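You operate a simulated robot arm through the tools that you are given. There is no shell and no other tool. Be economical: measure what you need, move in short steps, check, and stop when the job is done.

The job below is to be done with a simulated two-armed robot. You get a single attempt, and the scene is never put back.

Task
On the top of the oak linen table, fold the red tea towel in half, so that its two long edges meet.
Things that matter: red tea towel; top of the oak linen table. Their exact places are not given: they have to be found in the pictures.

Only the result counts: the job must be done as asked and must still hold three seconds after the hand-in. Knocking over, shifting, dropping, spilling or breaking anything else fails it. Flat cloth is picked up by pressing the open fingertips on it (5 to 10 N) and closing them slowly along it; thin cloth reads only 2 to 8 mm in the jaws.

Robot
Two 7-joint arms with two-finger parallel grippers on one trunk, on a base that drives. Base frame: it is fixed to the floor where the robot stands at the start and does not move with it; the origin is under the middle of the robot, x ahead of it, y to its left, z up. Readings come in mm, degrees, newtons and seconds.
The left shoulder is at the start at [70, 163, 1070], the right one opposite. Places, roughly: red tea towel [600, -100, 800]; top of the oak linen table [600, -100, 800]. Payload 3.43 kg a hand.
Tool frame (each hand has its own): the origin (TCP) lies between the finger pads and is the grasp point; the fingertips stand 34 mm ahead of it; z points along the fingers, y is the line along which they close. Largest opening 128 mm; finger width 24, thickness 12; the body of the gripper, 48 by 130 mm, starts 96 mm behind the TCP.
Orientation is told as [roll, pitch, yaw] about the base's x, y, z axes, in that order, counted from this pose: with the fingers straight down and closing along the base's y, the tool's x points along the base's -x, its y along +y and its z along -z.

Tools
- The arms move only by the tool nudge_tool. It takes "left_motion", "right_motion" or both (then of equal length, played together; a hand with none holds still); each is a list of rows, each an object of numbers (a shift or turn left out is 0, a gripper value left out holds the last): "tx", "ty", "tz": the shift along the tool's x, y, z in cm; "ax", "ay", "az": the turn, a rotation vector about the tool's x, y, z in degrees; "hand": the opening, from 0 (shut) to 1 (fully open). In form: [{"tx": .., "ty": .., "tz": .., "ax": .., "ay": .., "az": .., "hand": ..}, ...]. A call has 1 to 20 rows; each row shifts and turns the commanded pose from where the row before left it, along the tool's axes as they then stand. Rows are played at 5 a second. More than 50 mm and 8.6 degrees between two rows, or a gripper value outside its range, and nothing of the call is played. Where a pose cannot be reached the arm comes as near as it can. A force on the tool above 40 N (or 10 N above the force at the start of the call, whichever is more), or a blocked arm, ends the call early, and 0.2 s more pass. The fingers move at their own pace (about 153 mm/s each) and stop on an object; they squeeze with about 30 N. The grip force told is the motor's: it shows also when the fingers shut on nothing. Time passes only in rows, and 0.2 s behind the last, so rows that do not move let the fingers close. It gives the time, the measured TCP pose, the force on the tool (base axes), the opening and the grip force at its end, in the units of the frame above (readings bear some noise), with the torque about the TCP (base axes, N m) and any sound that the robot's microphone picked up.
- Cameras (640 x 400 px; columns grow to the right, rows downward): "scene" is now at [128.6, -16.6, 1282.8]; the picture's right is [-0.22, -0.98, 0.00], its down [-0.69, 0.15, -0.71] and it looks along [0.69, -0.15, -0.71] (base axes); focal length 246 px, centre (320, 200). "left" rides on the left gripper at [76, 11, -160] in its tool frame; the picture's right is [-0.15, 0.99, 0.00], its down [-0.88, -0.13, -0.46] and it looks along [-0.45, -0.07, 0.89] (tool axes); focal length 234 px, centre (320, 200). "right" rides on the right gripper at [76, -11, -160] in its tool frame; the picture's right is [0.15, 0.99, 0.00], its down [-0.88, 0.13, -0.46] and it looks along [-0.45, 0.07, 0.89] (tool axes); focal length 234 px, centre (320, 200).
- get_image(camera): a new picture of that camera. The clock stands still meanwhile.
- move_column(by): slides the trunk up (or, below 0, down) by that many mm; the arms and the scene camera ride with it, the base frame stays. It gives what a move gives, with no picture.
- base_move(legs): drives the robot by 1 to 6 legs, each [ahead, left, turn to the left] in mm, mm and degrees, along the robot's own axes; the way and the turn of a leg run together, so that a leg with both is an arc; at most 1500 mm and 180 degrees a leg. The arms and the cameras ride along, it lands a little off, and it stops where it bumps. It gives what a move gives.
- turn_head(pan, tilt): turns the head with the scene camera to pan (to the left, within 86 degrees either way) and tilt (down, from -29 to 69), counted from straight ahead of the robot. It gives what a move gives.
- locate(camera, pixels): for up to 12 pixels [column, row] of the newest picture of that camera ("zoom" is the newest enlarged one), the place [x, y, z] in the base frame of the surface seen there, good to about 2 mm. The clock stands still meanwhile.
- enlarge(camera, box): a new picture of the part [left, top, right, bottom] of that camera's present view, enlarged. The clock stands still meanwhile.
- sign_off(): hands the job in; it is judged then, once.

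Keep the steps short. Do not move on a guess: measure, check each grasp and each placing, and mend mistakes. In all there are 80 turns and 78 pictures (those below and enlarged ones count). Leave the grippers open and the arms clear of the work at the hand-in unless told otherwise, and finish with a single line.

The tools are called after "Call:" as a command line: name --argument value ..., lists and objects as JSON in quotes. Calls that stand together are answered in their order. nudge_tool: Moves the arms, as the interface text tells. Its arguments: {"type":"object","properties":{"left_motion":{"type":"array"},"right_motion":{"type":"array"}},"required":[]} The other tools are called the same way: move_column (by) slides the trunk up or down; base_move (legs) drives the base; turn_head (pan, tilt) turns the head that bears the scene camera; get_image (camera) takes a picture; locate (camera, pixels) gives the place of the surface under pixels of a picture; enlarge (camera, box) takes an enlarged picture of a part of a camera's view; sign_off () hands the job in.

At the start:

```text
time: 0.0
left_tcp_pos: [577.0, 127.0, 995.3]
left_orientation: [0.0, 0.0, 0.1]
left_ft_force: [-0.2, -0.2, 0.2]
left_wrist_torque: [0.02, -0.01, 0.01]
left_opening: 127.9
left_grip_force: 0.1
right_tcp_pos: [605.1, -394.3, 965.0]
right_orientation: [0.0, 0.0, 0.1]
right_ft_force: [0.2, -0.9, -0.6]
right_wrist_torque: [0.04, 0.0, 0.0]
right_opening: 127.9
right_grip_force: 0.1
trunk travel left (down, up): [-550.0, 390.0]
robot x, y, heading: [0.8, 1.6, -0.1]
head pan, tilt: [-12.5, 45.1]
```

scene: 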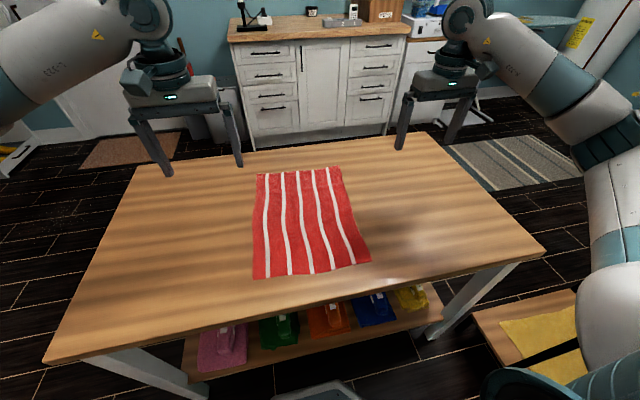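
right: 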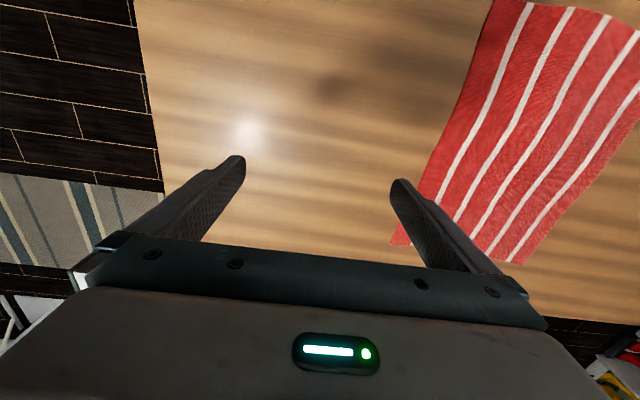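
left: 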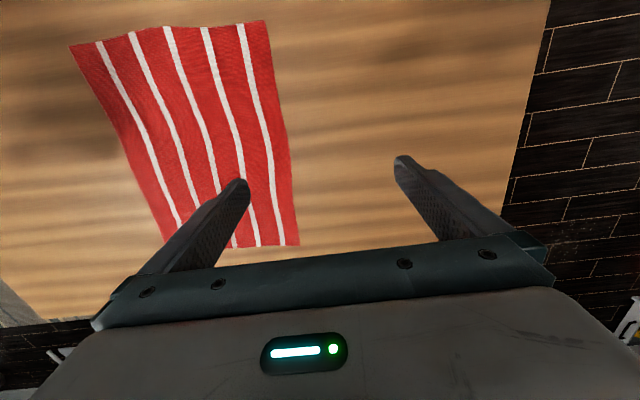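

I see the red towel on the table in the scene picture. I measure its corners and edges first.

Call:
locate --camera "scene" --pixels '[[258, 173], [340, 167], [369, 262], [254, 277], [254, 225], [356, 215], [300, 171], [312, 270], [305, 220], [220, 225], [400, 225], [450, 150]]'

Call:
enlarge --camera "scene" --box '[220, 150, 400, 290]'

```text
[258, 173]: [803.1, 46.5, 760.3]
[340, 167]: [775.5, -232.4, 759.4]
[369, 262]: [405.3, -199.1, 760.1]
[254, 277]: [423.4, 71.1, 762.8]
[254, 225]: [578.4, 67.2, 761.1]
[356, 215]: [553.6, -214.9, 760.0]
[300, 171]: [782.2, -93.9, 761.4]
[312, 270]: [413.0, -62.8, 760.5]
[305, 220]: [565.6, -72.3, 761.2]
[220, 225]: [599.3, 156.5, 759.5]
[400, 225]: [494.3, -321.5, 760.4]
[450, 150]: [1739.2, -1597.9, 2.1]
```

```text
2.86 times, centred on (310, 220) of scene
```

zoom: 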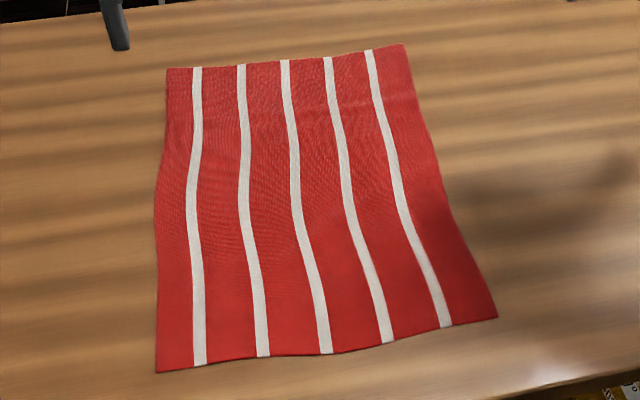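

The towel lies at z≈760, with its long edges at y≈+60 and y≈-215. Next I measure the table's outline to choose where to stand.

Call:
locate --camera "scene" --pixels '[[48, 356], [136, 168], [430, 136], [542, 249], [300, 305], [90, 260], [490, 195], [480, 310], [140, 375]]'

Call:
turn_head --pan 60 --tilt 45

Call:
get_image --camera "scene"

Call:
turn_head --pan -60 --tilt 45

Call:
get_image --camera "scene"

```text
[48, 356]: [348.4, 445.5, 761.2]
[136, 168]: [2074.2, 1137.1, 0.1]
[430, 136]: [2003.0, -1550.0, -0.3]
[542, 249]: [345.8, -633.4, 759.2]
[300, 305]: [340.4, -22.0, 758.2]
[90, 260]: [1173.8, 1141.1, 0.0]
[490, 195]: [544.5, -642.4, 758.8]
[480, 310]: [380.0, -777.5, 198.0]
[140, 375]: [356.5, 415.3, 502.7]
```

```text
time: 1.4
left_tcp_pos: [577.8, 125.4, 994.8]
left_orientation: [-0.1, 0.0, 0.0]
left_ft_force: [0.7, -0.4, 0.0]
left_wrist_torque: [-0.03, 0.01, -0.02]
left_opening: 127.9
left_grip_force: 0.0
right_tcp_pos: [604.2, -393.1, 965.7]
right_orientation: [0.0, 0.0, -0.1]
right_ft_force: [-0.5, 0.0, -0.3]
right_wrist_torque: [0.02, 0.0, 0.0]
right_opening: 128.1
right_grip_force: 0.0
trunk travel left (down, up): [-550.0, 390.0]
robot x, y, heading: [2.9, -1.3, -0.0]
head pan, tilt: [60.0, 45.0]
```

```text
73 pictures are left
```

scene: 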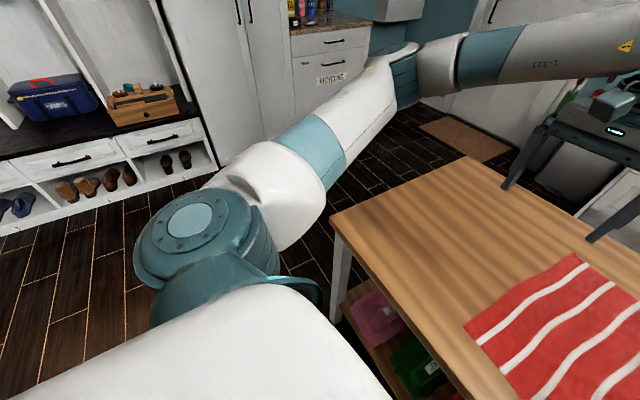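

```text
time: 3.4
left_tcp_pos: [578.2, 126.0, 994.3]
left_orientation: [0.1, -0.1, 0.0]
left_ft_force: [0.3, 1.2, -0.5]
left_wrist_torque: [-0.03, 0.03, 0.01]
left_opening: 127.8
left_grip_force: 0.1
right_tcp_pos: [605.7, -394.1, 964.6]
right_orientation: [0.1, -0.1, -0.1]
right_ft_force: [0.0, 0.7, -0.3]
right_wrist_torque: [0.03, 0.02, 0.01]
right_opening: 128.1
right_grip_force: 0.1
trunk travel left (down, up): [-550.0, 390.0]
robot x, y, heading: [-0.1, 0.6, 0.1]
head pan, tilt: [-60.0, 45.0]
```

```text
72 pictures are left
```

scene: 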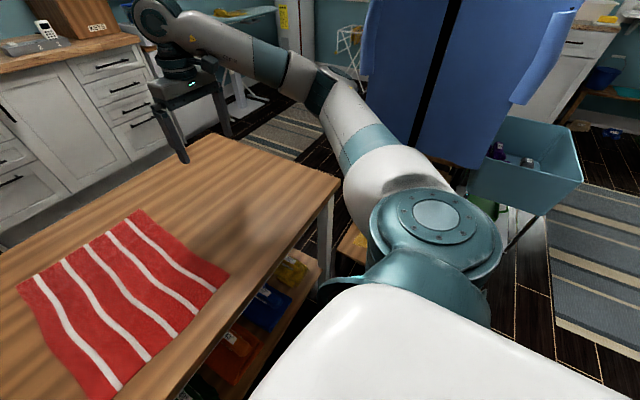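

The table spans y from -640 to +450, with its front edge at x≈340. The long edges run away from the robot, so the table's left end would be a better place to stand. I look there to check the room on the floor.

Call:
turn_head --pan 50 --tilt 25

Call:
get_image --camera "scene"

```text
time: 5.3
left_tcp_pos: [577.0, 126.5, 994.7]
left_orientation: [0.0, 0.0, 0.0]
left_ft_force: [0.3, -0.3, -0.7]
left_wrist_torque: [0.0, 0.02, 0.02]
left_opening: 127.8
left_grip_force: 0.0
right_tcp_pos: [605.7, -393.3, 964.1]
right_orientation: [0.1, 0.1, -0.1]
right_ft_force: [0.4, 0.1, 0.0]
right_wrist_torque: [0.02, 0.03, -0.01]
right_opening: 128.0
right_grip_force: 0.0
trunk travel left (down, up): [-550.0, 390.0]
robot x, y, heading: [2.4, -2.1, -0.0]
head pan, tilt: [50.0, 25.0]
```

```text
71 pictures are left
```

scene: 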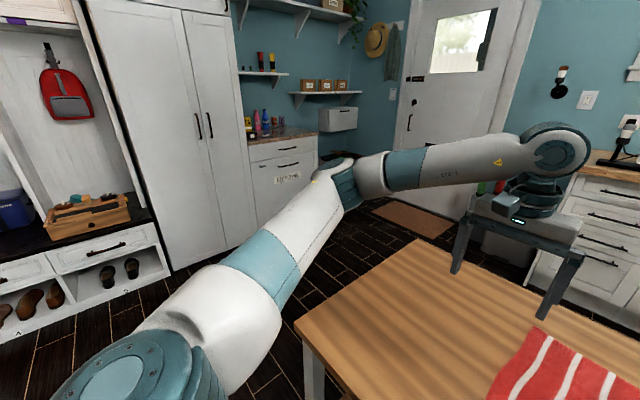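

Call:
locate --camera "scene" --pixels '[[172, 270], [240, 240], [200, 150], [250, 160], [290, 145], [430, 200], [60, 320], [390, 245], [300, 325], [540, 250], [280, 210], [270, 235]]'

```text
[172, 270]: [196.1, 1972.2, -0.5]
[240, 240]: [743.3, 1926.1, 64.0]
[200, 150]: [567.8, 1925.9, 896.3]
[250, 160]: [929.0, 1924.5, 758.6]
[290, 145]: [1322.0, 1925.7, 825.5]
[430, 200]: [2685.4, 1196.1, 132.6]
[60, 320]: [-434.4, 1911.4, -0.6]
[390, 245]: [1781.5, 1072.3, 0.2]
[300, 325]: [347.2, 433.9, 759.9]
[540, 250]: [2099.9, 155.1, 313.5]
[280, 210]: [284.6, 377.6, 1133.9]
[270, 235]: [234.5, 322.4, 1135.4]
```

The left side is free: the cabinets stand at y≈1920 and the far wall unit at x≈1930. I back away, go left, go ahead and turn right, so as to face the table's left end.

Call:
base_move --legs '[[-200, 0, 0], [0, 950, 0], [810, 0, 0], [0, 0, -90]]'

Call:
turn_head --pan 0 --tilt 48

Call:
get_image --camera "scene"

```text
time: 19.2
left_tcp_pos: [742.4, 372.5, 995.4]
left_orientation: [-0.1, -0.1, -89.6]
left_ft_force: [-1.1, 0.2, -0.4]
left_wrist_torque: [-0.02, 0.0, 0.03]
left_opening: 127.8
left_grip_force: 0.0
right_tcp_pos: [222.5, 343.3, 964.7]
right_orientation: [0.1, -0.1, -89.6]
right_ft_force: [0.1, -0.5, -0.2]
right_wrist_torque: [0.0, -0.01, -0.02]
right_opening: 128.1
right_grip_force: 0.0
trunk travel left (down, up): [-550.0, 390.0]
robot x, y, heading: [611.1, 950.0, -89.8]
head pan, tilt: [50.0, 25.0]
```

```text
time: 20.4
left_tcp_pos: [740.6, 372.2, 994.5]
left_orientation: [0.0, 0.0, -89.5]
left_ft_force: [-0.2, 0.5, -0.9]
left_wrist_torque: [0.01, -0.01, -0.03]
left_opening: 128.3
left_grip_force: 0.1
right_tcp_pos: [222.6, 342.2, 965.6]
right_orientation: [0.0, 0.0, -89.6]
right_ft_force: [-0.2, 0.0, 0.1]
right_wrist_torque: [0.01, 0.0, 0.03]
right_opening: 127.9
right_grip_force: 0.0
trunk travel left (down, up): [-550.0, 390.0]
robot x, y, heading: [612.9, 950.5, -89.6]
head pan, tilt: [0.0, 48.0]
```

```text
70 pictures are left
```

scene: 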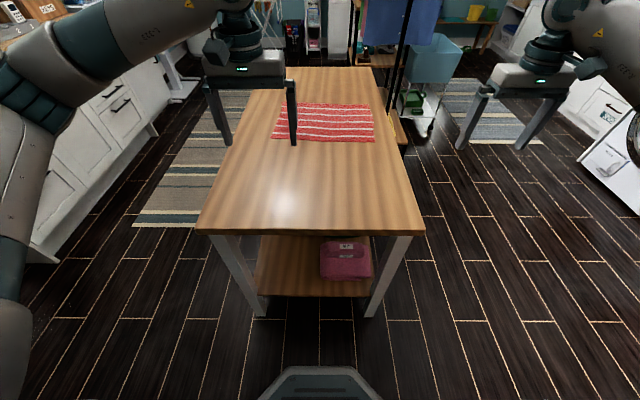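

The robot now faces the table's left end. I measure the gap between the base's front and the table's end.

Call:
locate --camera "scene" --pixels '[[320, 372], [320, 232], [200, 230], [422, 231], [320, 294], [276, 138], [373, 141], [285, 104], [367, 106], [258, 312], [320, 335]]'

```text
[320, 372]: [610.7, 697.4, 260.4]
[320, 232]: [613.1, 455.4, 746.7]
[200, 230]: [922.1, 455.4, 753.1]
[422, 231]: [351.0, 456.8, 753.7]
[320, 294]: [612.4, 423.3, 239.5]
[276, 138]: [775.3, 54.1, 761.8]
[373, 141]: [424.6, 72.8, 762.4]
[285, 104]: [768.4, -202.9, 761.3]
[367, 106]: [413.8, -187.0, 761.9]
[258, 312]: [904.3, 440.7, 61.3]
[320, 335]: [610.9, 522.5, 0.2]
```

The base's front is at y≈697 and the table's end at 455, so I drive 210 ahead. That brings the towel's near edge about 670 from the axis.

Call:
base_move --legs '[[210, 0, 0]]'

Call:
get_image --camera "scene"

Call:
enlarge --camera "scene" --box '[240, 80, 420, 192]'

```text
time: 22.1
left_tcp_pos: [742.8, 158.0, 994.8]
left_orientation: [0.0, 0.0, -89.7]
left_ft_force: [-0.1, 0.0, 0.1]
left_wrist_torque: [0.0, 0.01, 0.02]
left_opening: 128.0
left_grip_force: 0.0
right_tcp_pos: [222.7, 128.3, 964.9]
right_orientation: [0.0, 0.0, -89.6]
right_ft_force: [-0.8, 0.5, 0.7]
right_wrist_torque: [0.03, 0.0, -0.02]
right_opening: 128.1
right_grip_force: 0.2
trunk travel left (down, up): [-550.0, 390.0]
robot x, y, heading: [610.8, 732.9, -89.4]
head pan, tilt: [0.0, 48.0]
```

```text
69 pictures are left
```

scene: 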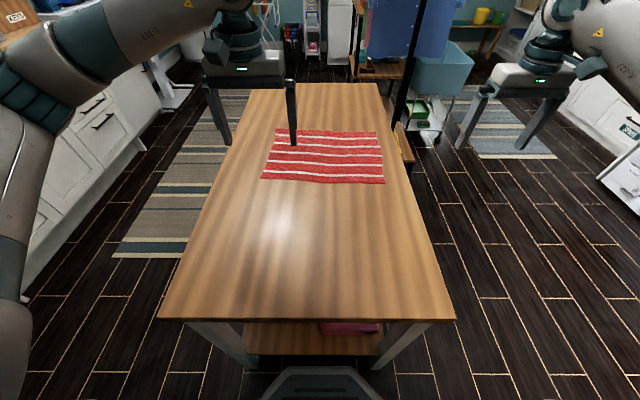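

```text
3.56 times, centred on (330, 136) of scene
```

zoom: 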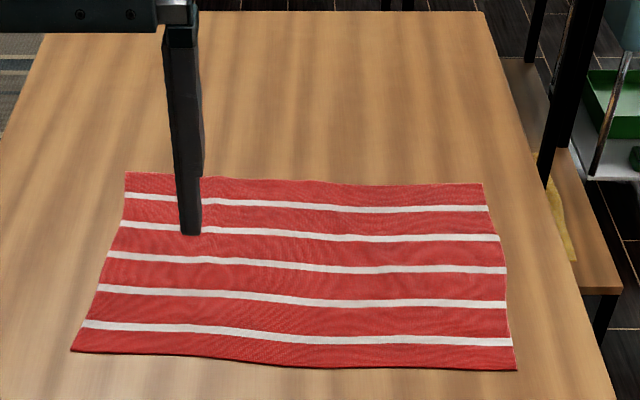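

Call:
locate --camera "zoom" --pixels '[[73, 350], [515, 368], [484, 184], [126, 173], [200, 353], [300, 364], [400, 367], [110, 351], [470, 368], [300, 270], [300, 180], [510, 350]]'

```text
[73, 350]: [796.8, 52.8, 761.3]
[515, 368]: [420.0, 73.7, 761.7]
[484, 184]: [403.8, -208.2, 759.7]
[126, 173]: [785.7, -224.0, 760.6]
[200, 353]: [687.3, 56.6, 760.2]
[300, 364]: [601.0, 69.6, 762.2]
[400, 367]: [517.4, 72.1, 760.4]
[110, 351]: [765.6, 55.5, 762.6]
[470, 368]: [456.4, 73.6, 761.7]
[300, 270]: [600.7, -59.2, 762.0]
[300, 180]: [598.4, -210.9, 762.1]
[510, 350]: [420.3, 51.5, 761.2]
```

The near long edge runs from (797, 53) to (420, 74) at z≈761. I bring both hands over its two corners, about 85 mm above the cloth, and narrow the jaws to about 40 mm.

Call:
nudge_tool --left_motion '[{"tx": -1.88, "ty": 0.48, "tz": 2.42, "hand": 0.32}, {"tx": -1.88, "ty": 0.48, "tz": 2.42}, {"tx": -1.88, "ty": 0.48, "tz": 2.42}, {"tx": -1.88, "ty": 0.48, "tz": 2.42}, {"tx": -1.88, "ty": 0.48, "tz": 2.42}, {"tx": -1.88, "ty": 0.48, "tz": 2.42}, {}, {}]' --right_motion '[{"tx": -1.08, "ty": 3.7, "tz": 1.92, "hand": 0.32}, {"tx": -1.08, "ty": 3.7, "tz": 1.92}, {"tx": -1.08, "ty": 3.7, "tz": 1.92}, {"tx": -1.08, "ty": 3.7, "tz": 1.92}, {"tx": -1.08, "ty": 3.7, "tz": 1.92}, {"tx": -1.08, "ty": 3.7, "tz": 1.92}, {}, {}]'

Call:
get_image --camera "left"

Call:
get_image --camera "right"

```text
time: 23.9
left_tcp_pos: [771.3, 43.6, 849.6]
left_orientation: [0.0, 0.0, -89.7]
left_ft_force: [-0.1, 0.1, 0.4]
left_wrist_torque: [-0.01, 0.01, 0.01]
left_opening: 40.9
left_grip_force: 0.2
right_tcp_pos: [445.6, 65.1, 847.6]
right_orientation: [0.0, 0.0, -89.7]
right_ft_force: [1.1, -0.2, 0.0]
right_wrist_torque: [-0.02, 0.0, 0.03]
right_opening: 41.2
right_grip_force: 0.0
trunk travel left (down, up): [-550.0, 390.0]
robot x, y, heading: [613.8, 731.2, -89.6]
head pan, tilt: [0.0, 48.0]
```

```text
67 pictures are left
```

left: 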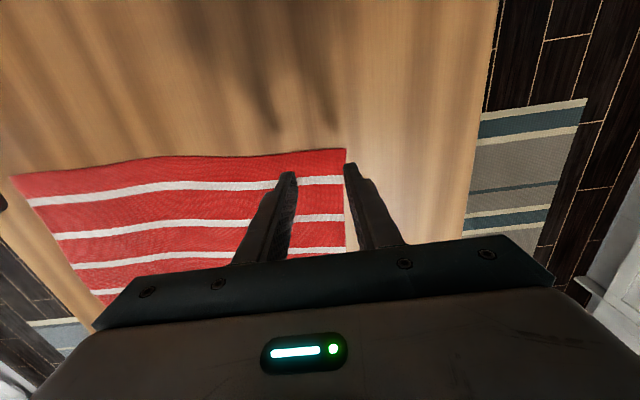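

```text
66 pictures are left
```

right: 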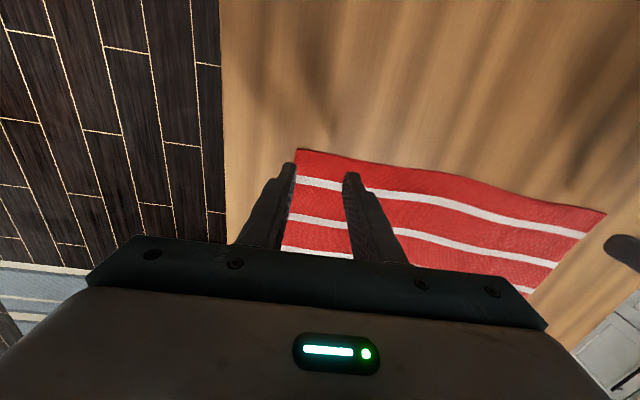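

Both hands are over the corners. I measure the corners in the wrist views: left at (346, 150), right at (297, 150).

Call:
locate --camera "left" --pixels '[[344, 152], [320, 155], [280, 157], [335, 180]]'

Call:
locate --camera "right" --pixels '[[299, 152], [330, 155], [360, 160], [315, 180]]'

```text
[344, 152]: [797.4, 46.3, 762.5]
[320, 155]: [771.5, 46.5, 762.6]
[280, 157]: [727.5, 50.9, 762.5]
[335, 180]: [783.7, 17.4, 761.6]
```

```text
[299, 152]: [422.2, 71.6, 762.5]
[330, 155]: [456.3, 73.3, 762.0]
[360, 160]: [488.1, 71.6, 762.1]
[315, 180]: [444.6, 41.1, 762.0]
```

The left edge lies at y≈48 and the right one at y≈73. I centre the hands so that both fingers stay on the cloth with the edge just inside the finger width, and lower to about 4 mm above it.

Call:
nudge_tool --left_motion '[{"tx": -0.66, "ty": -0.6, "tz": 1.7, "hand": 0.3}, {"tz": 1.7}, {"tz": 1.5}, {}]' --right_motion '[{"tx": -0.3, "ty": 0.9, "tz": 1.6, "hand": 0.3}, {"tz": 1.6}, {"tz": 1.5}, {}]'

Call:
nudge_tool --left_motion '[{"tz": 0.2}, {"tz": 0.2}, {}]' --right_motion '[{"tz": 0.2}, {"tz": 0.2}, {}]'

```text
time: 24.9
left_tcp_pos: [766.8, 38.8, 802.6]
left_orientation: [0.0, 0.1, -89.9]
left_ft_force: [0.3, -0.2, 0.5]
left_wrist_torque: [-0.04, -0.05, 0.02]
left_opening: 38.4
left_grip_force: 0.0
right_tcp_pos: [453.9, 62.3, 804.1]
right_orientation: [0.0, -0.1, -89.7]
right_ft_force: [0.0, 0.0, -0.2]
right_wrist_torque: [0.03, 0.01, -0.01]
right_opening: 38.2
right_grip_force: 0.0
trunk travel left (down, up): [-550.0, 390.0]
robot x, y, heading: [616.0, 736.4, -89.5]
head pan, tilt: [0.0, 48.0]
```

```text
time: 25.7
left_tcp_pos: [765.6, 37.9, 798.5]
left_orientation: [0.0, 0.0, -89.7]
left_ft_force: [-0.2, 0.6, 0.2]
left_wrist_torque: [0.0, 0.0, -0.02]
left_opening: 38.5
left_grip_force: 0.0
right_tcp_pos: [454.0, 63.0, 797.1]
right_orientation: [0.1, 0.1, -89.6]
right_ft_force: [0.5, 0.2, -0.5]
right_wrist_torque: [0.01, -0.03, 0.01]
right_opening: 38.4
right_grip_force: 0.0
trunk travel left (down, up): [-550.0, 390.0]
robot x, y, heading: [609.7, 733.9, -89.8]
head pan, tilt: [0.0, 48.0]
```

No contact yet. I go down in 2 mm steps and read the force.

Call:
nudge_tool --left_motion '[{"tz": 0.2}, {"tz": 0.15}, {}]' --right_motion '[{"tz": 0.2}, {"tz": 0.15}, {}]'

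```text
time: 26.5
left_tcp_pos: [764.1, 39.7, 795.6]
left_orientation: [0.0, -0.2, -89.7]
left_ft_force: [1.2, -1.0, 10.3]
left_wrist_torque: [-0.03, -0.07, 0.02]
left_opening: 38.3
left_grip_force: 0.0
right_tcp_pos: [453.9, 62.9, 797.1]
right_orientation: [-0.1, -0.1, -89.6]
right_ft_force: [-0.7, -0.2, 1.5]
right_wrist_torque: [0.01, 0.02, -0.03]
right_opening: 38.1
right_grip_force: 0.1
trunk travel left (down, up): [-550.0, 390.0]
robot x, y, heading: [615.5, 735.9, -89.5]
head pan, tilt: [0.0, 48.0]
```

The left hand presses at 10 N and the right at 1.5 N. I ease the left slightly and lower the right 1.5 mm.

Call:
nudge_tool --left_motion '[{"tz": -0.04}, {}]' --right_motion '[{"tz": 0.14}, {}]'

```text
time: 27.1
left_tcp_pos: [764.2, 40.4, 795.3]
left_orientation: [0.0, -0.1, -89.5]
left_ft_force: [1.6, -3.3, 14.8]
left_wrist_torque: [-0.06, -0.07, -0.02]
left_opening: 38.3
left_grip_force: 0.1
right_tcp_pos: [453.8, 62.3, 795.4]
right_orientation: [0.1, -0.1, -89.7]
right_ft_force: [-0.3, -0.9, 5.3]
right_wrist_torque: [-0.03, 0.02, 0.0]
right_opening: 38.6
right_grip_force: 0.2
trunk travel left (down, up): [-550.0, 390.0]
robot x, y, heading: [612.3, 734.9, -89.9]
head pan, tilt: [0.0, 48.0]
```

The right hand is at 5 N, which is fine. The left is at 15 N, so I ease it 1 mm and then check.

Call:
nudge_tool --left_motion '[{"tz": -0.09}, {}]' --right_motion '[{"tz": 0.02}, {}]'

```text
time: 27.7
left_tcp_pos: [765.4, 40.0, 794.4]
left_orientation: [0.0, -0.1, -89.7]
left_ft_force: [-0.6, -1.7, 10.8]
left_wrist_torque: [-0.04, 0.0, -0.01]
left_opening: 38.3
left_grip_force: 0.0
right_tcp_pos: [453.9, 63.4, 795.6]
right_orientation: [-0.1, -0.1, -89.6]
right_ft_force: [1.1, -0.5, 8.9]
right_wrist_torque: [0.01, 0.03, 0.02]
right_opening: 38.3
right_grip_force: 0.0
trunk travel left (down, up): [-550.0, 390.0]
robot x, y, heading: [612.5, 734.3, -89.8]
head pan, tilt: [0.0, 48.0]
```

Both hands now press at about 9–10 N. I close the jaws slowly.

Call:
nudge_tool --left_motion '[{"hand": 0.27, "tz": -0.03}, {"hand": 0.24}, {"hand": 0.21}, {"hand": 0.18}, {"hand": 0.15}, {"hand": 0.12}, {"hand": 0.09}, {"hand": 0.06}, {"hand": 0.03}, {"hand": 0}, {}, {}]' --right_motion '[{"hand": 0.27}, {"hand": 0.24}, {"hand": 0.21}, {"hand": 0.18}, {"hand": 0.15}, {"hand": 0.12}, {"hand": 0.09}, {"hand": 0.06}, {"hand": 0.03}, {"hand": 0}, {}, {}]'

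Call:
get_image --camera "left"

Call:
get_image --camera "right"

```text
time: 30.3
left_tcp_pos: [765.0, 40.7, 796.2]
left_orientation: [0.0, -0.1, -89.9]
left_ft_force: [-7.0, 0.5, 3.8]
left_wrist_torque: [0.01, 0.28, 0.07]
left_opening: 2.2
left_grip_force: 29.8
right_tcp_pos: [455.0, 62.7, 795.7]
right_orientation: [0.1, -0.1, -89.7]
right_ft_force: [7.2, -0.4, 14.7]
right_wrist_torque: [-0.02, -0.19, 0.04]
right_opening: 6.3
right_grip_force: 30.3
trunk travel left (down, up): [-550.0, 390.0]
robot x, y, heading: [611.3, 736.3, -89.7]
head pan, tilt: [0.0, 48.0]
```

```text
65 pictures are left
```

left: 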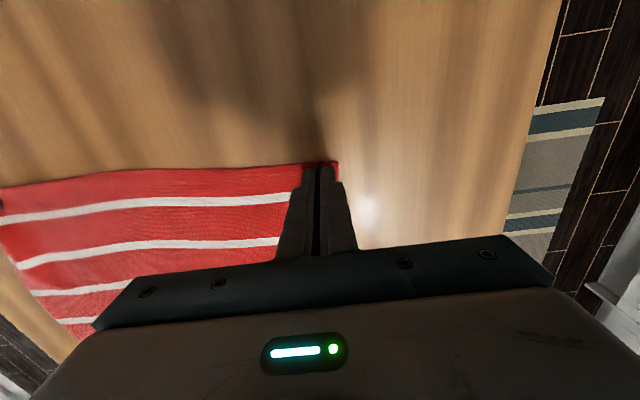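

```text
64 pictures are left
```

right: 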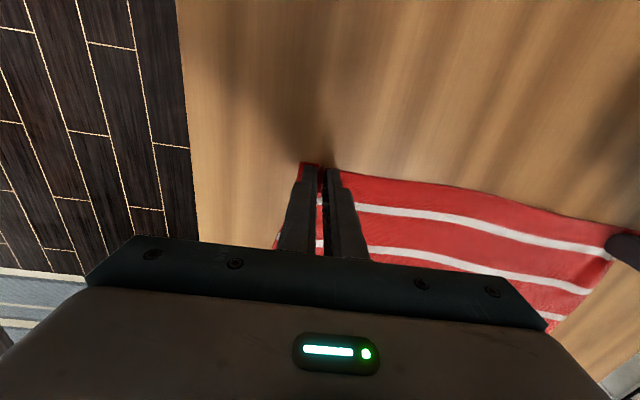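

The jaws read 2.2 and 6.3 mm, so both seem to hold cloth. I lift 30 mm and check.

Call:
nudge_tool --left_motion '[{"tz": -1}, {"tz": -1}, {"tz": -1}, {}]' --right_motion '[{"tz": -1}, {"tz": -1}, {"tz": -1}, {}]'

Call:
enlarge --camera "scene" --box '[220, 90, 430, 220]'

```text
time: 31.3
left_tcp_pos: [765.2, 38.7, 824.2]
left_orientation: [0.1, -0.1, -89.7]
left_ft_force: [-7.5, -0.7, 0.9]
left_wrist_torque: [0.02, 0.28, 0.08]
left_opening: 2.3
left_grip_force: 30.2
right_tcp_pos: [454.2, 62.7, 824.6]
right_orientation: [0.0, 0.0, -89.6]
right_ft_force: [6.9, -0.5, -0.5]
right_wrist_torque: [0.02, -0.23, -0.01]
right_opening: 6.2
right_grip_force: 30.2
trunk travel left (down, up): [-550.0, 390.0]
robot x, y, heading: [614.8, 738.2, -89.9]
head pan, tilt: [0.0, 48.0]
```

```text
3.05 times, centred on (325, 155) of scene
```

zoom: 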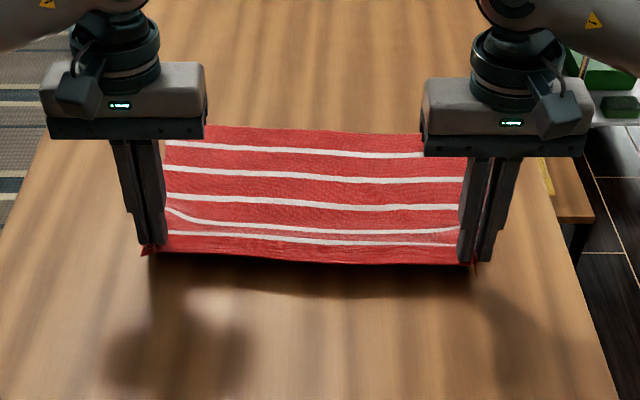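

Both corners are held, with about 7 N of tension along the edge. I ease the hands 5 mm towards each other, then drag the towel 180 mm towards the robot, so that the far edge comes within reach.

Call:
nudge_tool --left_motion '[{"ty": -0.25, "tz": 0.5}, {"ty": -0.25, "tz": 0.5}, {"tx": 1.5}, {"tx": 1.5}, {"tx": 1.5}, {"tx": 1.5}, {"tx": 1.5}, {"tx": 1.5}, {"tx": 1.5}, {"tx": 1.5}, {"tx": 1.5}, {"tx": 1.5}, {"tx": 1.5}, {"tx": 1.5}, {}]' --right_motion '[{"ty": 0.25, "tz": 0.5}, {"ty": 0.25, "tz": 0.5}, {"tx": 1.5}, {"tx": 1.5}, {"tx": 1.5}, {"tx": 1.5}, {"tx": 1.5}, {"tx": 1.5}, {"tx": 1.5}, {"tx": 1.5}, {"tx": 1.5}, {"tx": 1.5}, {"tx": 1.5}, {"tx": 1.5}, {}]'

Call:
get_image --camera "scene"

```text
time: 34.5
left_tcp_pos: [761.1, 219.6, 814.1]
left_orientation: [0.0, 0.0, -89.7]
left_ft_force: [-1.1, 0.8, -0.4]
left_wrist_torque: [0.04, 0.06, -0.03]
left_opening: 2.3
left_grip_force: 29.8
right_tcp_pos: [458.4, 241.1, 814.1]
right_orientation: [0.0, 0.0, -89.7]
right_ft_force: [0.4, -0.5, -0.1]
right_wrist_torque: [0.01, -0.03, -0.01]
right_opening: 5.8
right_grip_force: 30.2
trunk travel left (down, up): [-550.0, 390.0]
robot x, y, heading: [612.2, 735.7, -89.6]
head pan, tilt: [0.0, 48.0]
```

```text
62 pictures are left
```

scene: 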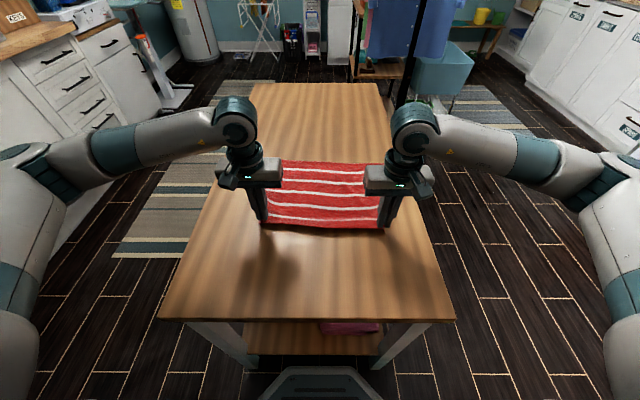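

The towel followed. I measure its far edge now.

Call:
enlarge --camera "scene" --box '[220, 130, 430, 260]'

Call:
locate --camera "scene" --pixels '[[284, 162], [300, 163], [320, 164], [340, 165], [360, 166], [320, 190], [320, 210], [320, 225]]'

```text
3.05 times, centred on (325, 195) of scene
```

zoom: 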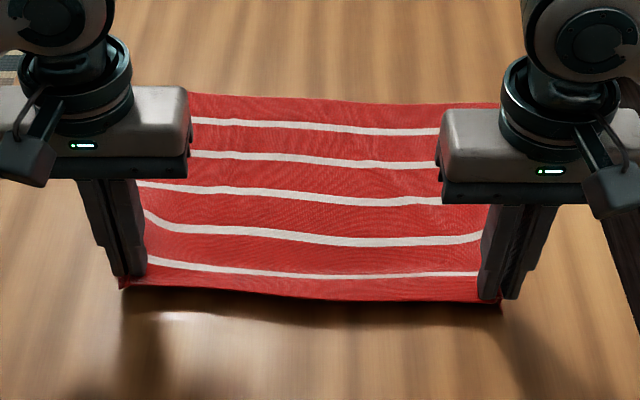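

```text
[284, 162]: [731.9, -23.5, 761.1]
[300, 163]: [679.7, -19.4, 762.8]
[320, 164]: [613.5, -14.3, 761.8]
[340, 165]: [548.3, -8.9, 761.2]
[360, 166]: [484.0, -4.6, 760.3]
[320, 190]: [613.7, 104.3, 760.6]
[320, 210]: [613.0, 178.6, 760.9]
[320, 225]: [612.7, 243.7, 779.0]
```

I now know the geometry: the far edge runs from (732, -28) to (484, -8), and the tools can tip forward best when folding towards the robot. So I will fold the far edge onto the near one, with a shallow grip at the very edge. First I lay the near edge down and open the fingers slowly so that the cloth spreads out.

Call:
nudge_tool --left_motion '[{"tz": 0.8}, {"tz": 0.7}, {"tz": 0.15}, {"hand": 0.03}, {"hand": 0.06}, {"hand": 0.1}, {"hand": 0.14}, {"hand": 0.18}, {"hand": 0.22}, {"hand": 0.26}, {"hand": 0.3}, {}, {"tz": -2}, {"tz": -3}, {"tz": -4}, {}]' --right_motion '[{"tz": 0.8}, {"tz": 0.7}, {"tz": 0.15}, {"hand": 0.05}, {"hand": 0.08}, {"hand": 0.11}, {"hand": 0.15}, {"hand": 0.18}, {"hand": 0.22}, {"hand": 0.26}, {"hand": 0.3}, {}, {"tz": -2}, {"tz": -3}, {"tz": -4}, {}]'

Call:
get_image --camera "scene"

```text
time: 37.9
left_tcp_pos: [761.0, 217.3, 888.6]
left_orientation: [0.1, 0.1, -89.6]
left_ft_force: [-1.3, 0.2, -0.3]
left_wrist_torque: [0.02, -0.03, -0.02]
left_opening: 38.2
left_grip_force: 0.0
right_tcp_pos: [456.7, 242.2, 886.5]
right_orientation: [-0.1, 0.0, -89.6]
right_ft_force: [0.0, -0.2, 0.0]
right_wrist_torque: [0.01, 0.01, -0.04]
right_opening: 38.6
right_grip_force: 0.1
trunk travel left (down, up): [-550.0, 390.0]
robot x, y, heading: [613.9, 734.5, -89.5]
head pan, tilt: [0.0, 48.0]
```

```text
60 pictures are left
```

scene: 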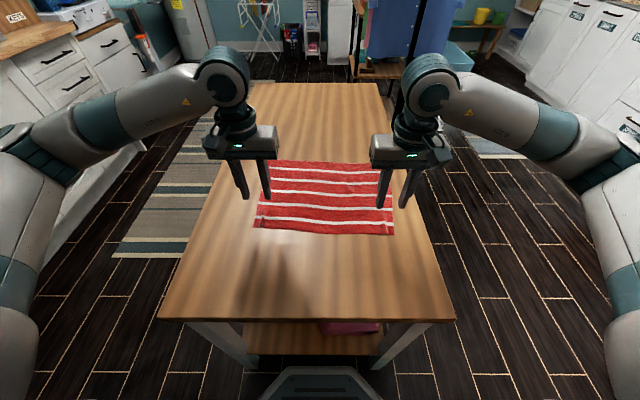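

Released, and the towel lies flat. I back the base 100 mm so that there is room to tip the tools later, then bring the hands over the far edge.

Call:
base_move --legs '[[-100, 0, 0]]'

Call:
nudge_tool --left_motion '[{"tx": -4.1}, {"tx": -4.1}, {"tx": -4.1}, {"tx": -4.1}, {"tx": -4.1}, {"tx": -4.1}, {"tx": -4.1}, {"tx": -4.1}, {}, {}]' --right_motion '[{"tx": -4.2, "ty": -0.2}, {"tx": -4.2, "ty": -0.2}, {"tx": -4.2, "ty": -0.2}, {"tx": -4.2, "ty": -0.2}, {"tx": -4.2, "ty": -0.2}, {"tx": -4.2, "ty": -0.2}, {"tx": -4.2, "ty": -0.2}, {"tx": -4.2, "ty": -0.2}, {}, {}]'

Call:
get_image --camera "left"

Call:
get_image --camera "right"

Call:
enlarge --camera "scene" --box '[220, 80, 430, 210]'

```text
time: 39.0
left_tcp_pos: [760.8, 317.9, 888.7]
left_orientation: [0.1, 0.0, -89.7]
left_ft_force: [0.2, 0.9, -1.2]
left_wrist_torque: [-0.02, -0.02, -0.02]
left_opening: 38.3
left_grip_force: 0.1
right_tcp_pos: [457.4, 342.0, 886.9]
right_orientation: [0.0, 0.0, -89.7]
right_ft_force: [-0.3, 0.3, 0.0]
right_wrist_torque: [-0.02, -0.02, 0.02]
right_opening: 38.2
right_grip_force: 0.0
trunk travel left (down, up): [-550.0, 390.0]
robot x, y, heading: [611.6, 836.0, -89.8]
head pan, tilt: [0.0, 48.0]
```

```text
time: 41.2
left_tcp_pos: [763.1, 9.8, 887.8]
left_orientation: [0.0, 0.1, -89.8]
left_ft_force: [0.0, -0.3, -0.3]
left_wrist_torque: [-0.01, 0.04, 0.02]
left_opening: 38.2
left_grip_force: 0.1
left hand out of reach, approached as far as the arm can: row 8
right_tcp_pos: [442.1, 3.8, 888.8]
right_orientation: [0.0, 0.0, -89.7]
right_ft_force: [0.5, -0.4, -0.3]
right_wrist_torque: [-0.01, 0.05, -0.01]
right_opening: 38.3
right_grip_force: 0.0
trunk travel left (down, up): [-550.0, 390.0]
robot x, y, heading: [612.9, 834.8, -90.0]
head pan, tilt: [0.0, 48.0]
```

```text
59 pictures are left
```

left: 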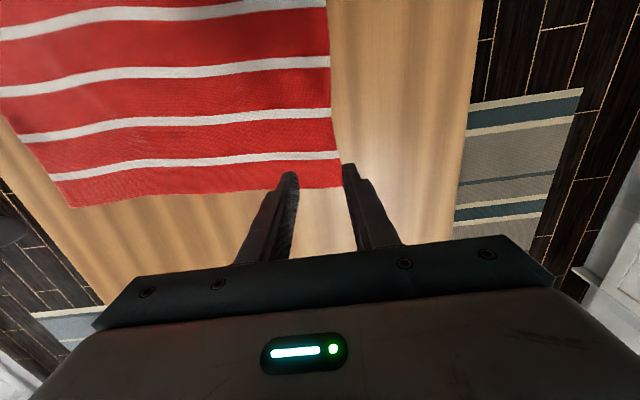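

```text
58 pictures are left
```

right: 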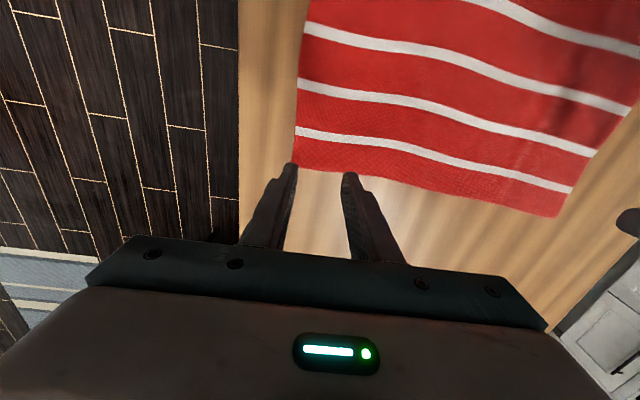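

```text
3.05 times, centred on (325, 145) of scene
```

zoom: 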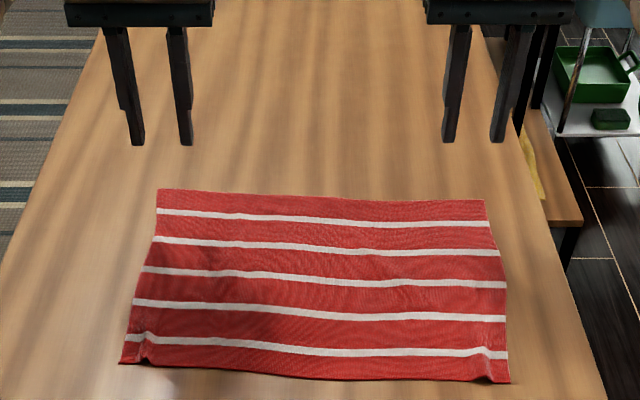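

The left arm is at its limit at y≈10. I measure the far and near corners.

Call:
locate --camera "zoom" --pixels '[[158, 190], [484, 201], [120, 363], [509, 382], [230, 194], [320, 197], [410, 200], [200, 367], [320, 378], [420, 381], [150, 357], [482, 360]]'

Call:
locate --camera "left" --pixels '[[340, 184], [310, 187], [260, 191]]'

Call:
locate --camera "right" --pixels '[[296, 163], [320, 167], [370, 178]]'

```text
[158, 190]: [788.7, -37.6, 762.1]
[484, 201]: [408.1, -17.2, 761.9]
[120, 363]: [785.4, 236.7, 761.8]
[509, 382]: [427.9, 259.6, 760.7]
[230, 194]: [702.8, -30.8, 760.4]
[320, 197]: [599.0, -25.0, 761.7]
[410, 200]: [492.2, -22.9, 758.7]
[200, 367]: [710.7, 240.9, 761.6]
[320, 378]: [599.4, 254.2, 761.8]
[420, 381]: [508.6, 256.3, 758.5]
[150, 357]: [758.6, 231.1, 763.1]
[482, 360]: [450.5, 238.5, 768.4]
```

```text
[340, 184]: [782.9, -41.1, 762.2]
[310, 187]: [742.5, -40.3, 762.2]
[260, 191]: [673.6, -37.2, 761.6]
```

```text
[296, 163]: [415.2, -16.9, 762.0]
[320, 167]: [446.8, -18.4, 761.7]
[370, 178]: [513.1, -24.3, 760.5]
```

The far edge is at y≈-40 on the left and y≈-18 on the right. I drive 65 mm ahead to bring the left hand into reach.

Call:
base_move --legs '[[65, 0, 0]]'

```text
time: 42.2
left_tcp_pos: [764.9, -56.3, 885.9]
left_orientation: [0.0, 0.1, -89.7]
left_ft_force: [-0.4, 0.4, 0.1]
left_wrist_torque: [0.03, 0.01, 0.02]
left_opening: 38.4
left_grip_force: 0.0
right_tcp_pos: [442.6, -62.1, 887.3]
right_orientation: [-0.1, 0.1, -89.7]
right_ft_force: [0.4, 0.0, -0.5]
right_wrist_torque: [0.04, 0.0, -0.01]
right_opening: 38.1
right_grip_force: 0.1
trunk travel left (down, up): [-550.0, 390.0]
robot x, y, heading: [609.9, 772.6, -89.7]
head pan, tilt: [0.0, 48.0]
```

I move to above the grip points (left about (753, -42), right about (450, -21)) and lower part of the way.

Call:
nudge_tool --left_motion '[{"tx": 0.7, "ty": -0.6, "tz": 2}, {"tx": 0.7, "ty": -0.6, "tz": 2}, {"tz": 2}, {"tz": 1.5}, {}]' --right_motion '[{"tx": 2.1, "ty": 0.4, "tz": 2}, {"tx": 2.0, "ty": 0.4, "tz": 2}, {"tz": 2}, {"tz": 1.5}, {}]'

Call:
get_image --camera "left"

Call:
get_image --camera "right"

```text
time: 43.4
left_tcp_pos: [753.0, -40.6, 815.0]
left_orientation: [-0.1, 0.0, -89.7]
left_ft_force: [-0.7, 0.2, 0.6]
left_wrist_torque: [0.0, 0.0, -0.03]
left_opening: 38.4
left_grip_force: 0.1
right_tcp_pos: [450.5, -19.4, 812.6]
right_orientation: [0.0, -0.1, -89.7]
right_ft_force: [-0.5, 0.1, -0.2]
right_wrist_torque: [0.01, -0.04, 0.05]
right_opening: 38.4
right_grip_force: 0.2
trunk travel left (down, up): [-550.0, 390.0]
robot x, y, heading: [617.6, 766.0, -89.6]
head pan, tilt: [0.0, 48.0]
```

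```text
56 pictures are left
```

left: 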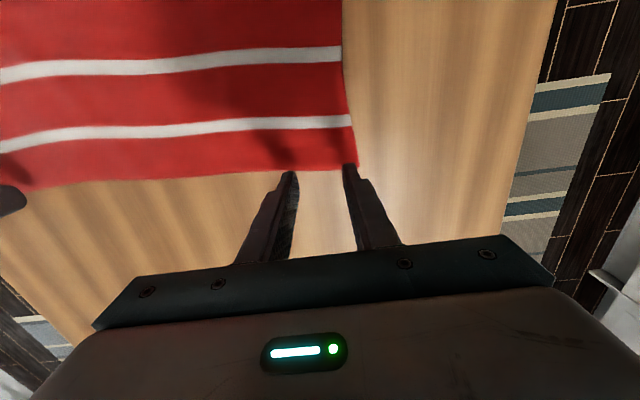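

```text
55 pictures are left
```

right: 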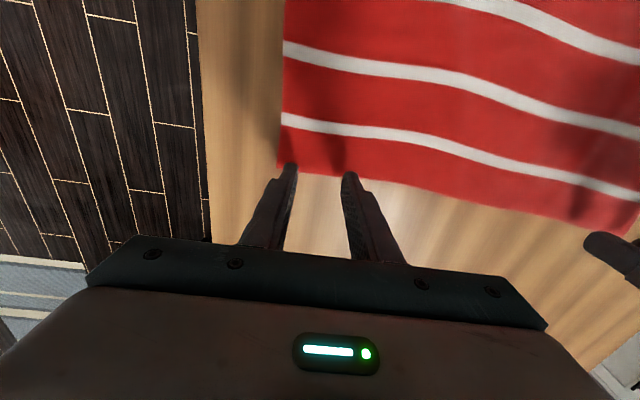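

Call:
locate --camera "left" --pixels '[[352, 163], [320, 168], [300, 169], [270, 171]]'

Call:
locate --camera "right" --pixels '[[282, 163], [320, 172], [335, 174], [370, 178]]'

```text
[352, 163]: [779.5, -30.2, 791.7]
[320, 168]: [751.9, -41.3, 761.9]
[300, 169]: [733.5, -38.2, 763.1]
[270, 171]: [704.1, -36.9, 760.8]
```

```text
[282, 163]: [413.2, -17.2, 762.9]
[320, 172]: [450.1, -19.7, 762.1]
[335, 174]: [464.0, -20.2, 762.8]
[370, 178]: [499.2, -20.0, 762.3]
```

The edges sit at y≈-41 (left) and y≈-20 (right), under the middle of the fingers, which gives a 12 mm bite. I lower to just above contact.

Call:
nudge_tool --left_motion '[{"tz": 0.9}, {"tz": 0.85}, {}, {}]' --right_motion '[{"tz": 0.8}, {"tz": 0.7}, {}, {}]'

Call:
nudge_tool --left_motion '[{"tz": 0.1}, {}]' --right_motion '[{"tz": 0.1}, {}]'

```text
time: 44.4
left_tcp_pos: [753.3, -42.4, 795.3]
left_orientation: [0.0, 0.1, -89.7]
left_ft_force: [-0.1, -0.7, 1.1]
left_wrist_torque: [-0.01, 0.01, 0.02]
left_opening: 38.4
left_grip_force: 0.1
right_tcp_pos: [449.3, -19.3, 797.6]
right_orientation: [0.0, 0.0, -89.7]
right_ft_force: [-1.5, 0.7, -1.1]
right_wrist_torque: [-0.02, -0.03, 0.0]
right_opening: 38.6
right_grip_force: 0.1
trunk travel left (down, up): [-550.0, 390.0]
robot x, y, heading: [614.1, 767.3, -89.9]
head pan, tilt: [0.0, 48.0]
```

```text
time: 45.0
left_tcp_pos: [752.0, -40.3, 794.7]
left_orientation: [0.0, -0.1, -89.7]
left_ft_force: [1.3, -1.1, 7.9]
left_wrist_torque: [-0.03, -0.01, 0.0]
left_opening: 38.4
left_grip_force: 0.2
right_tcp_pos: [450.4, -17.9, 796.7]
right_orientation: [0.0, 0.0, -89.8]
right_ft_force: [-0.4, 0.1, -0.3]
right_wrist_torque: [0.02, 0.0, 0.03]
right_opening: 38.4
right_grip_force: 0.1
trunk travel left (down, up): [-550.0, 390.0]
robot x, y, heading: [612.1, 771.2, -89.7]
head pan, tilt: [0.0, 48.0]
```

The left hand presses at 8 N, which is good. I lower the right another 2 mm.

Call:
nudge_tool --right_motion '[{"tz": 0.1}, {"tz": 0.1}, {}]' --left_motion '[{"tz": -0.02}, {}, {}]'

```text
time: 45.8
left_tcp_pos: [752.4, -41.6, 795.5]
left_orientation: [0.1, 0.0, -89.7]
left_ft_force: [-0.3, -2.1, 9.0]
left_wrist_torque: [-0.02, -0.04, -0.04]
left_opening: 38.4
left_grip_force: 0.1
right_tcp_pos: [450.9, -18.9, 796.5]
right_orientation: [0.1, 0.0, -89.7]
right_ft_force: [-0.3, -0.3, 1.1]
right_wrist_torque: [0.0, 0.01, -0.02]
right_opening: 38.7
right_grip_force: 0.0
trunk travel left (down, up): [-550.0, 390.0]
robot x, y, heading: [611.9, 772.7, -89.7]
head pan, tilt: [0.0, 48.0]
```

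Call:
nudge_tool --right_motion '[{"tz": 0.1}, {}]' --left_motion '[{"tz": -0.02}, {}]'

```text
time: 46.4
left_tcp_pos: [751.3, -40.2, 795.2]
left_orientation: [0.0, 0.0, -89.7]
left_ft_force: [-0.1, -2.2, 6.1]
left_wrist_torque: [-0.01, -0.01, 0.01]
left_opening: 38.2
left_grip_force: 0.0
right_tcp_pos: [452.2, -18.6, 794.6]
right_orientation: [0.0, -0.1, -89.7]
right_ft_force: [-1.8, -0.2, 6.1]
right_wrist_torque: [0.03, 0.07, 0.0]
right_opening: 38.5
right_grip_force: 0.1
trunk travel left (down, up): [-550.0, 390.0]
robot x, y, heading: [611.2, 768.8, -89.5]
head pan, tilt: [0.0, 48.0]
```

Both hands press at 6 N. I close them slowly.

Call:
nudge_tool --left_motion '[{"hand": 0.27}, {"hand": 0.24}, {"hand": 0.21}, {"hand": 0.18}, {"hand": 0.15}, {"hand": 0.12}, {"hand": 0.09}, {"hand": 0.06}, {"hand": 0.03}, {"hand": 0}, {}, {}]' --right_motion '[{"hand": 0.27}, {"hand": 0.24}, {"hand": 0.21}, {"hand": 0.18}, {"hand": 0.15}, {"hand": 0.12}, {"hand": 0.09}, {"hand": 0.06}, {"hand": 0.03}, {"hand": 0}, {}, {}]'

Call:
nudge_tool --left_motion '[{"tz": -1, "ty": -0.25}, {"tz": -1, "ty": -0.25}, {"tz": -1}, {}]' --right_motion '[{"tz": -1, "ty": 0.25}, {"tz": -1, "ty": 0.25}, {"tz": -1}, {}]'

Call:
get_image --camera "left"

Call:
get_image --camera "right"

Call:
enlarge --camera "scene" --box '[220, 80, 430, 210]'

```text
time: 49.0
left_tcp_pos: [752.4, -39.8, 796.5]
left_orientation: [0.0, -0.1, -89.7]
left_ft_force: [-2.1, 0.0, 3.1]
left_wrist_torque: [0.01, 0.12, 0.02]
left_opening: 1.8
left_grip_force: 29.6
right_tcp_pos: [451.4, -18.4, 794.6]
right_orientation: [0.1, -0.3, -89.6]
right_ft_force: [2.0, -0.9, 11.3]
right_wrist_torque: [0.01, -0.02, 0.0]
right_opening: 2.1
right_grip_force: 29.8
trunk travel left (down, up): [-550.0, 390.0]
robot x, y, heading: [611.9, 769.3, -89.8]
head pan, tilt: [0.0, 48.0]
```

```text
time: 50.0
left_tcp_pos: [747.2, -40.0, 826.0]
left_orientation: [0.0, 0.0, -89.8]
left_ft_force: [-0.5, -0.7, -0.5]
left_wrist_torque: [-0.01, 0.01, 0.03]
left_opening: 1.6
left_grip_force: 30.2
right_tcp_pos: [456.4, -19.7, 825.8]
right_orientation: [0.0, 0.0, -89.6]
right_ft_force: [-0.7, 0.3, -0.2]
right_wrist_torque: [-0.02, -0.01, -0.01]
right_opening: 2.0
right_grip_force: 30.1
trunk travel left (down, up): [-550.0, 390.0]
robot x, y, heading: [614.3, 771.2, -90.1]
head pan, tilt: [0.0, 48.0]
```

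```text
54 pictures are left
```

left: 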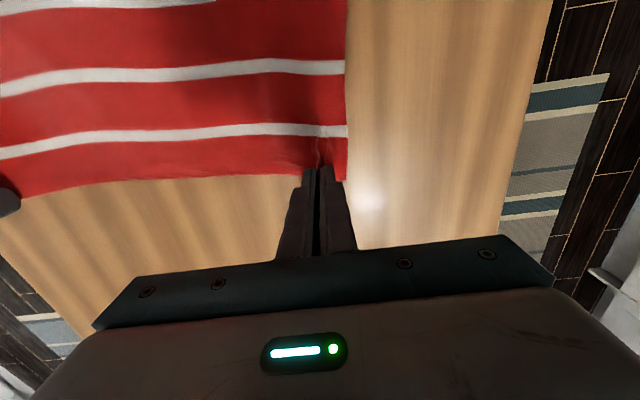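

```text
53 pictures are left
```

right: 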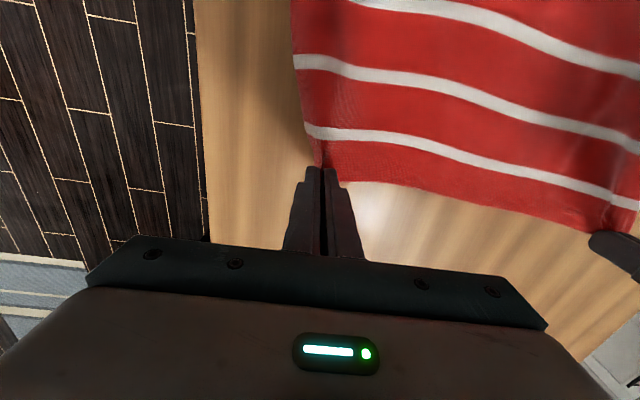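

```text
3.05 times, centred on (325, 145) of scene
```

zoom: 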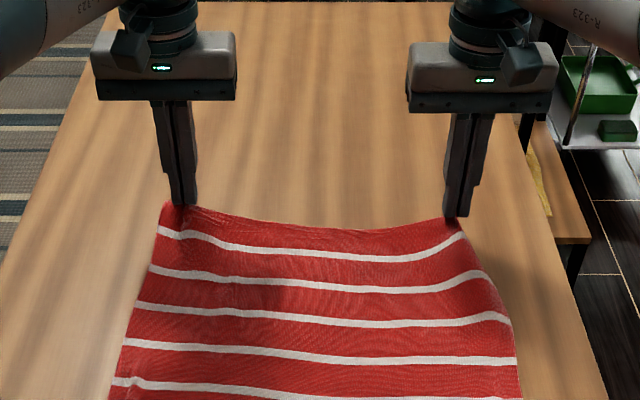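

Both corners are lifted and the jaws hold. Now the first part of the fold: I raise the far edge along an arc, 100 mm towards the robot and 100 mm up.

Call:
nudge_tool --left_motion '[{"tx": 0.5, "tz": -2, "ty": 0.2}, {"tx": 0.8, "tz": -2}, {"tx": 1.2, "tz": -1.7}, {"tx": 1.5, "tz": -1.5}, {"tx": 1.8, "tz": -1.2}, {"tx": 2.0, "tz": -0.9}, {"tx": 2.2, "tz": -0.6}, {}]' --right_motion '[{"tx": 0.5, "tz": -2, "ty": -0.2}, {"tx": 0.8, "tz": -2}, {"tx": 1.2, "tz": -1.7}, {"tx": 1.5, "tz": -1.5}, {"tx": 1.8, "tz": -1.2}, {"tx": 2.0, "tz": -0.9}, {"tx": 2.2, "tz": -0.6}, {}]'

Call:
base_move --legs '[[-90, 0, 0]]'

Call:
get_image --camera "scene"

```text
time: 51.8
left_tcp_pos: [748.7, 56.7, 922.6]
left_orientation: [0.0, 0.1, -89.6]
left_ft_force: [-0.1, -0.8, -0.1]
left_wrist_torque: [0.02, 0.04, -0.01]
left_opening: 1.7
left_grip_force: 29.9
right_tcp_pos: [452.6, 80.5, 923.5]
right_orientation: [0.0, -0.1, -89.7]
right_ft_force: [0.8, -0.6, -0.4]
right_wrist_torque: [0.03, -0.02, 0.02]
right_opening: 1.9
right_grip_force: 30.1
trunk travel left (down, up): [-550.0, 390.0]
robot x, y, heading: [613.5, 768.7, -90.0]
head pan, tilt: [0.0, 48.0]
```

```text
time: 52.9
left_tcp_pos: [749.8, 145.0, 924.7]
left_orientation: [0.0, 0.1, -89.8]
left_ft_force: [-0.3, 1.0, 0.0]
left_wrist_torque: [-0.01, -0.01, 0.03]
left_opening: 1.7
left_grip_force: 29.4
right_tcp_pos: [451.8, 167.8, 924.7]
right_orientation: [0.0, 0.0, -89.8]
right_ft_force: [-0.2, 0.5, -0.6]
right_wrist_torque: [-0.04, -0.02, -0.02]
right_opening: 2.3
right_grip_force: 30.1
trunk travel left (down, up): [-550.0, 390.0]
robot x, y, heading: [612.6, 856.9, -89.5]
head pan, tilt: [0.0, 48.0]
```

```text
51 pictures are left
```

scene: 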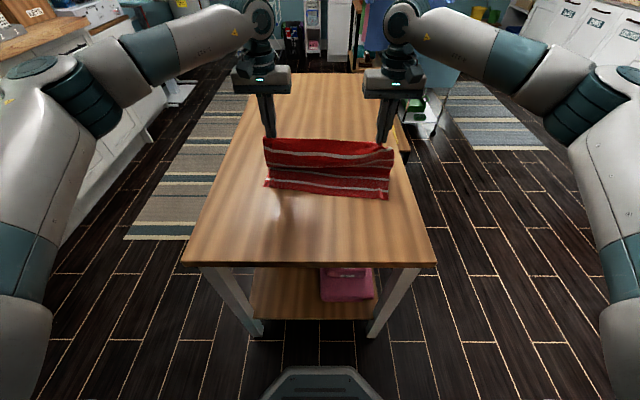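

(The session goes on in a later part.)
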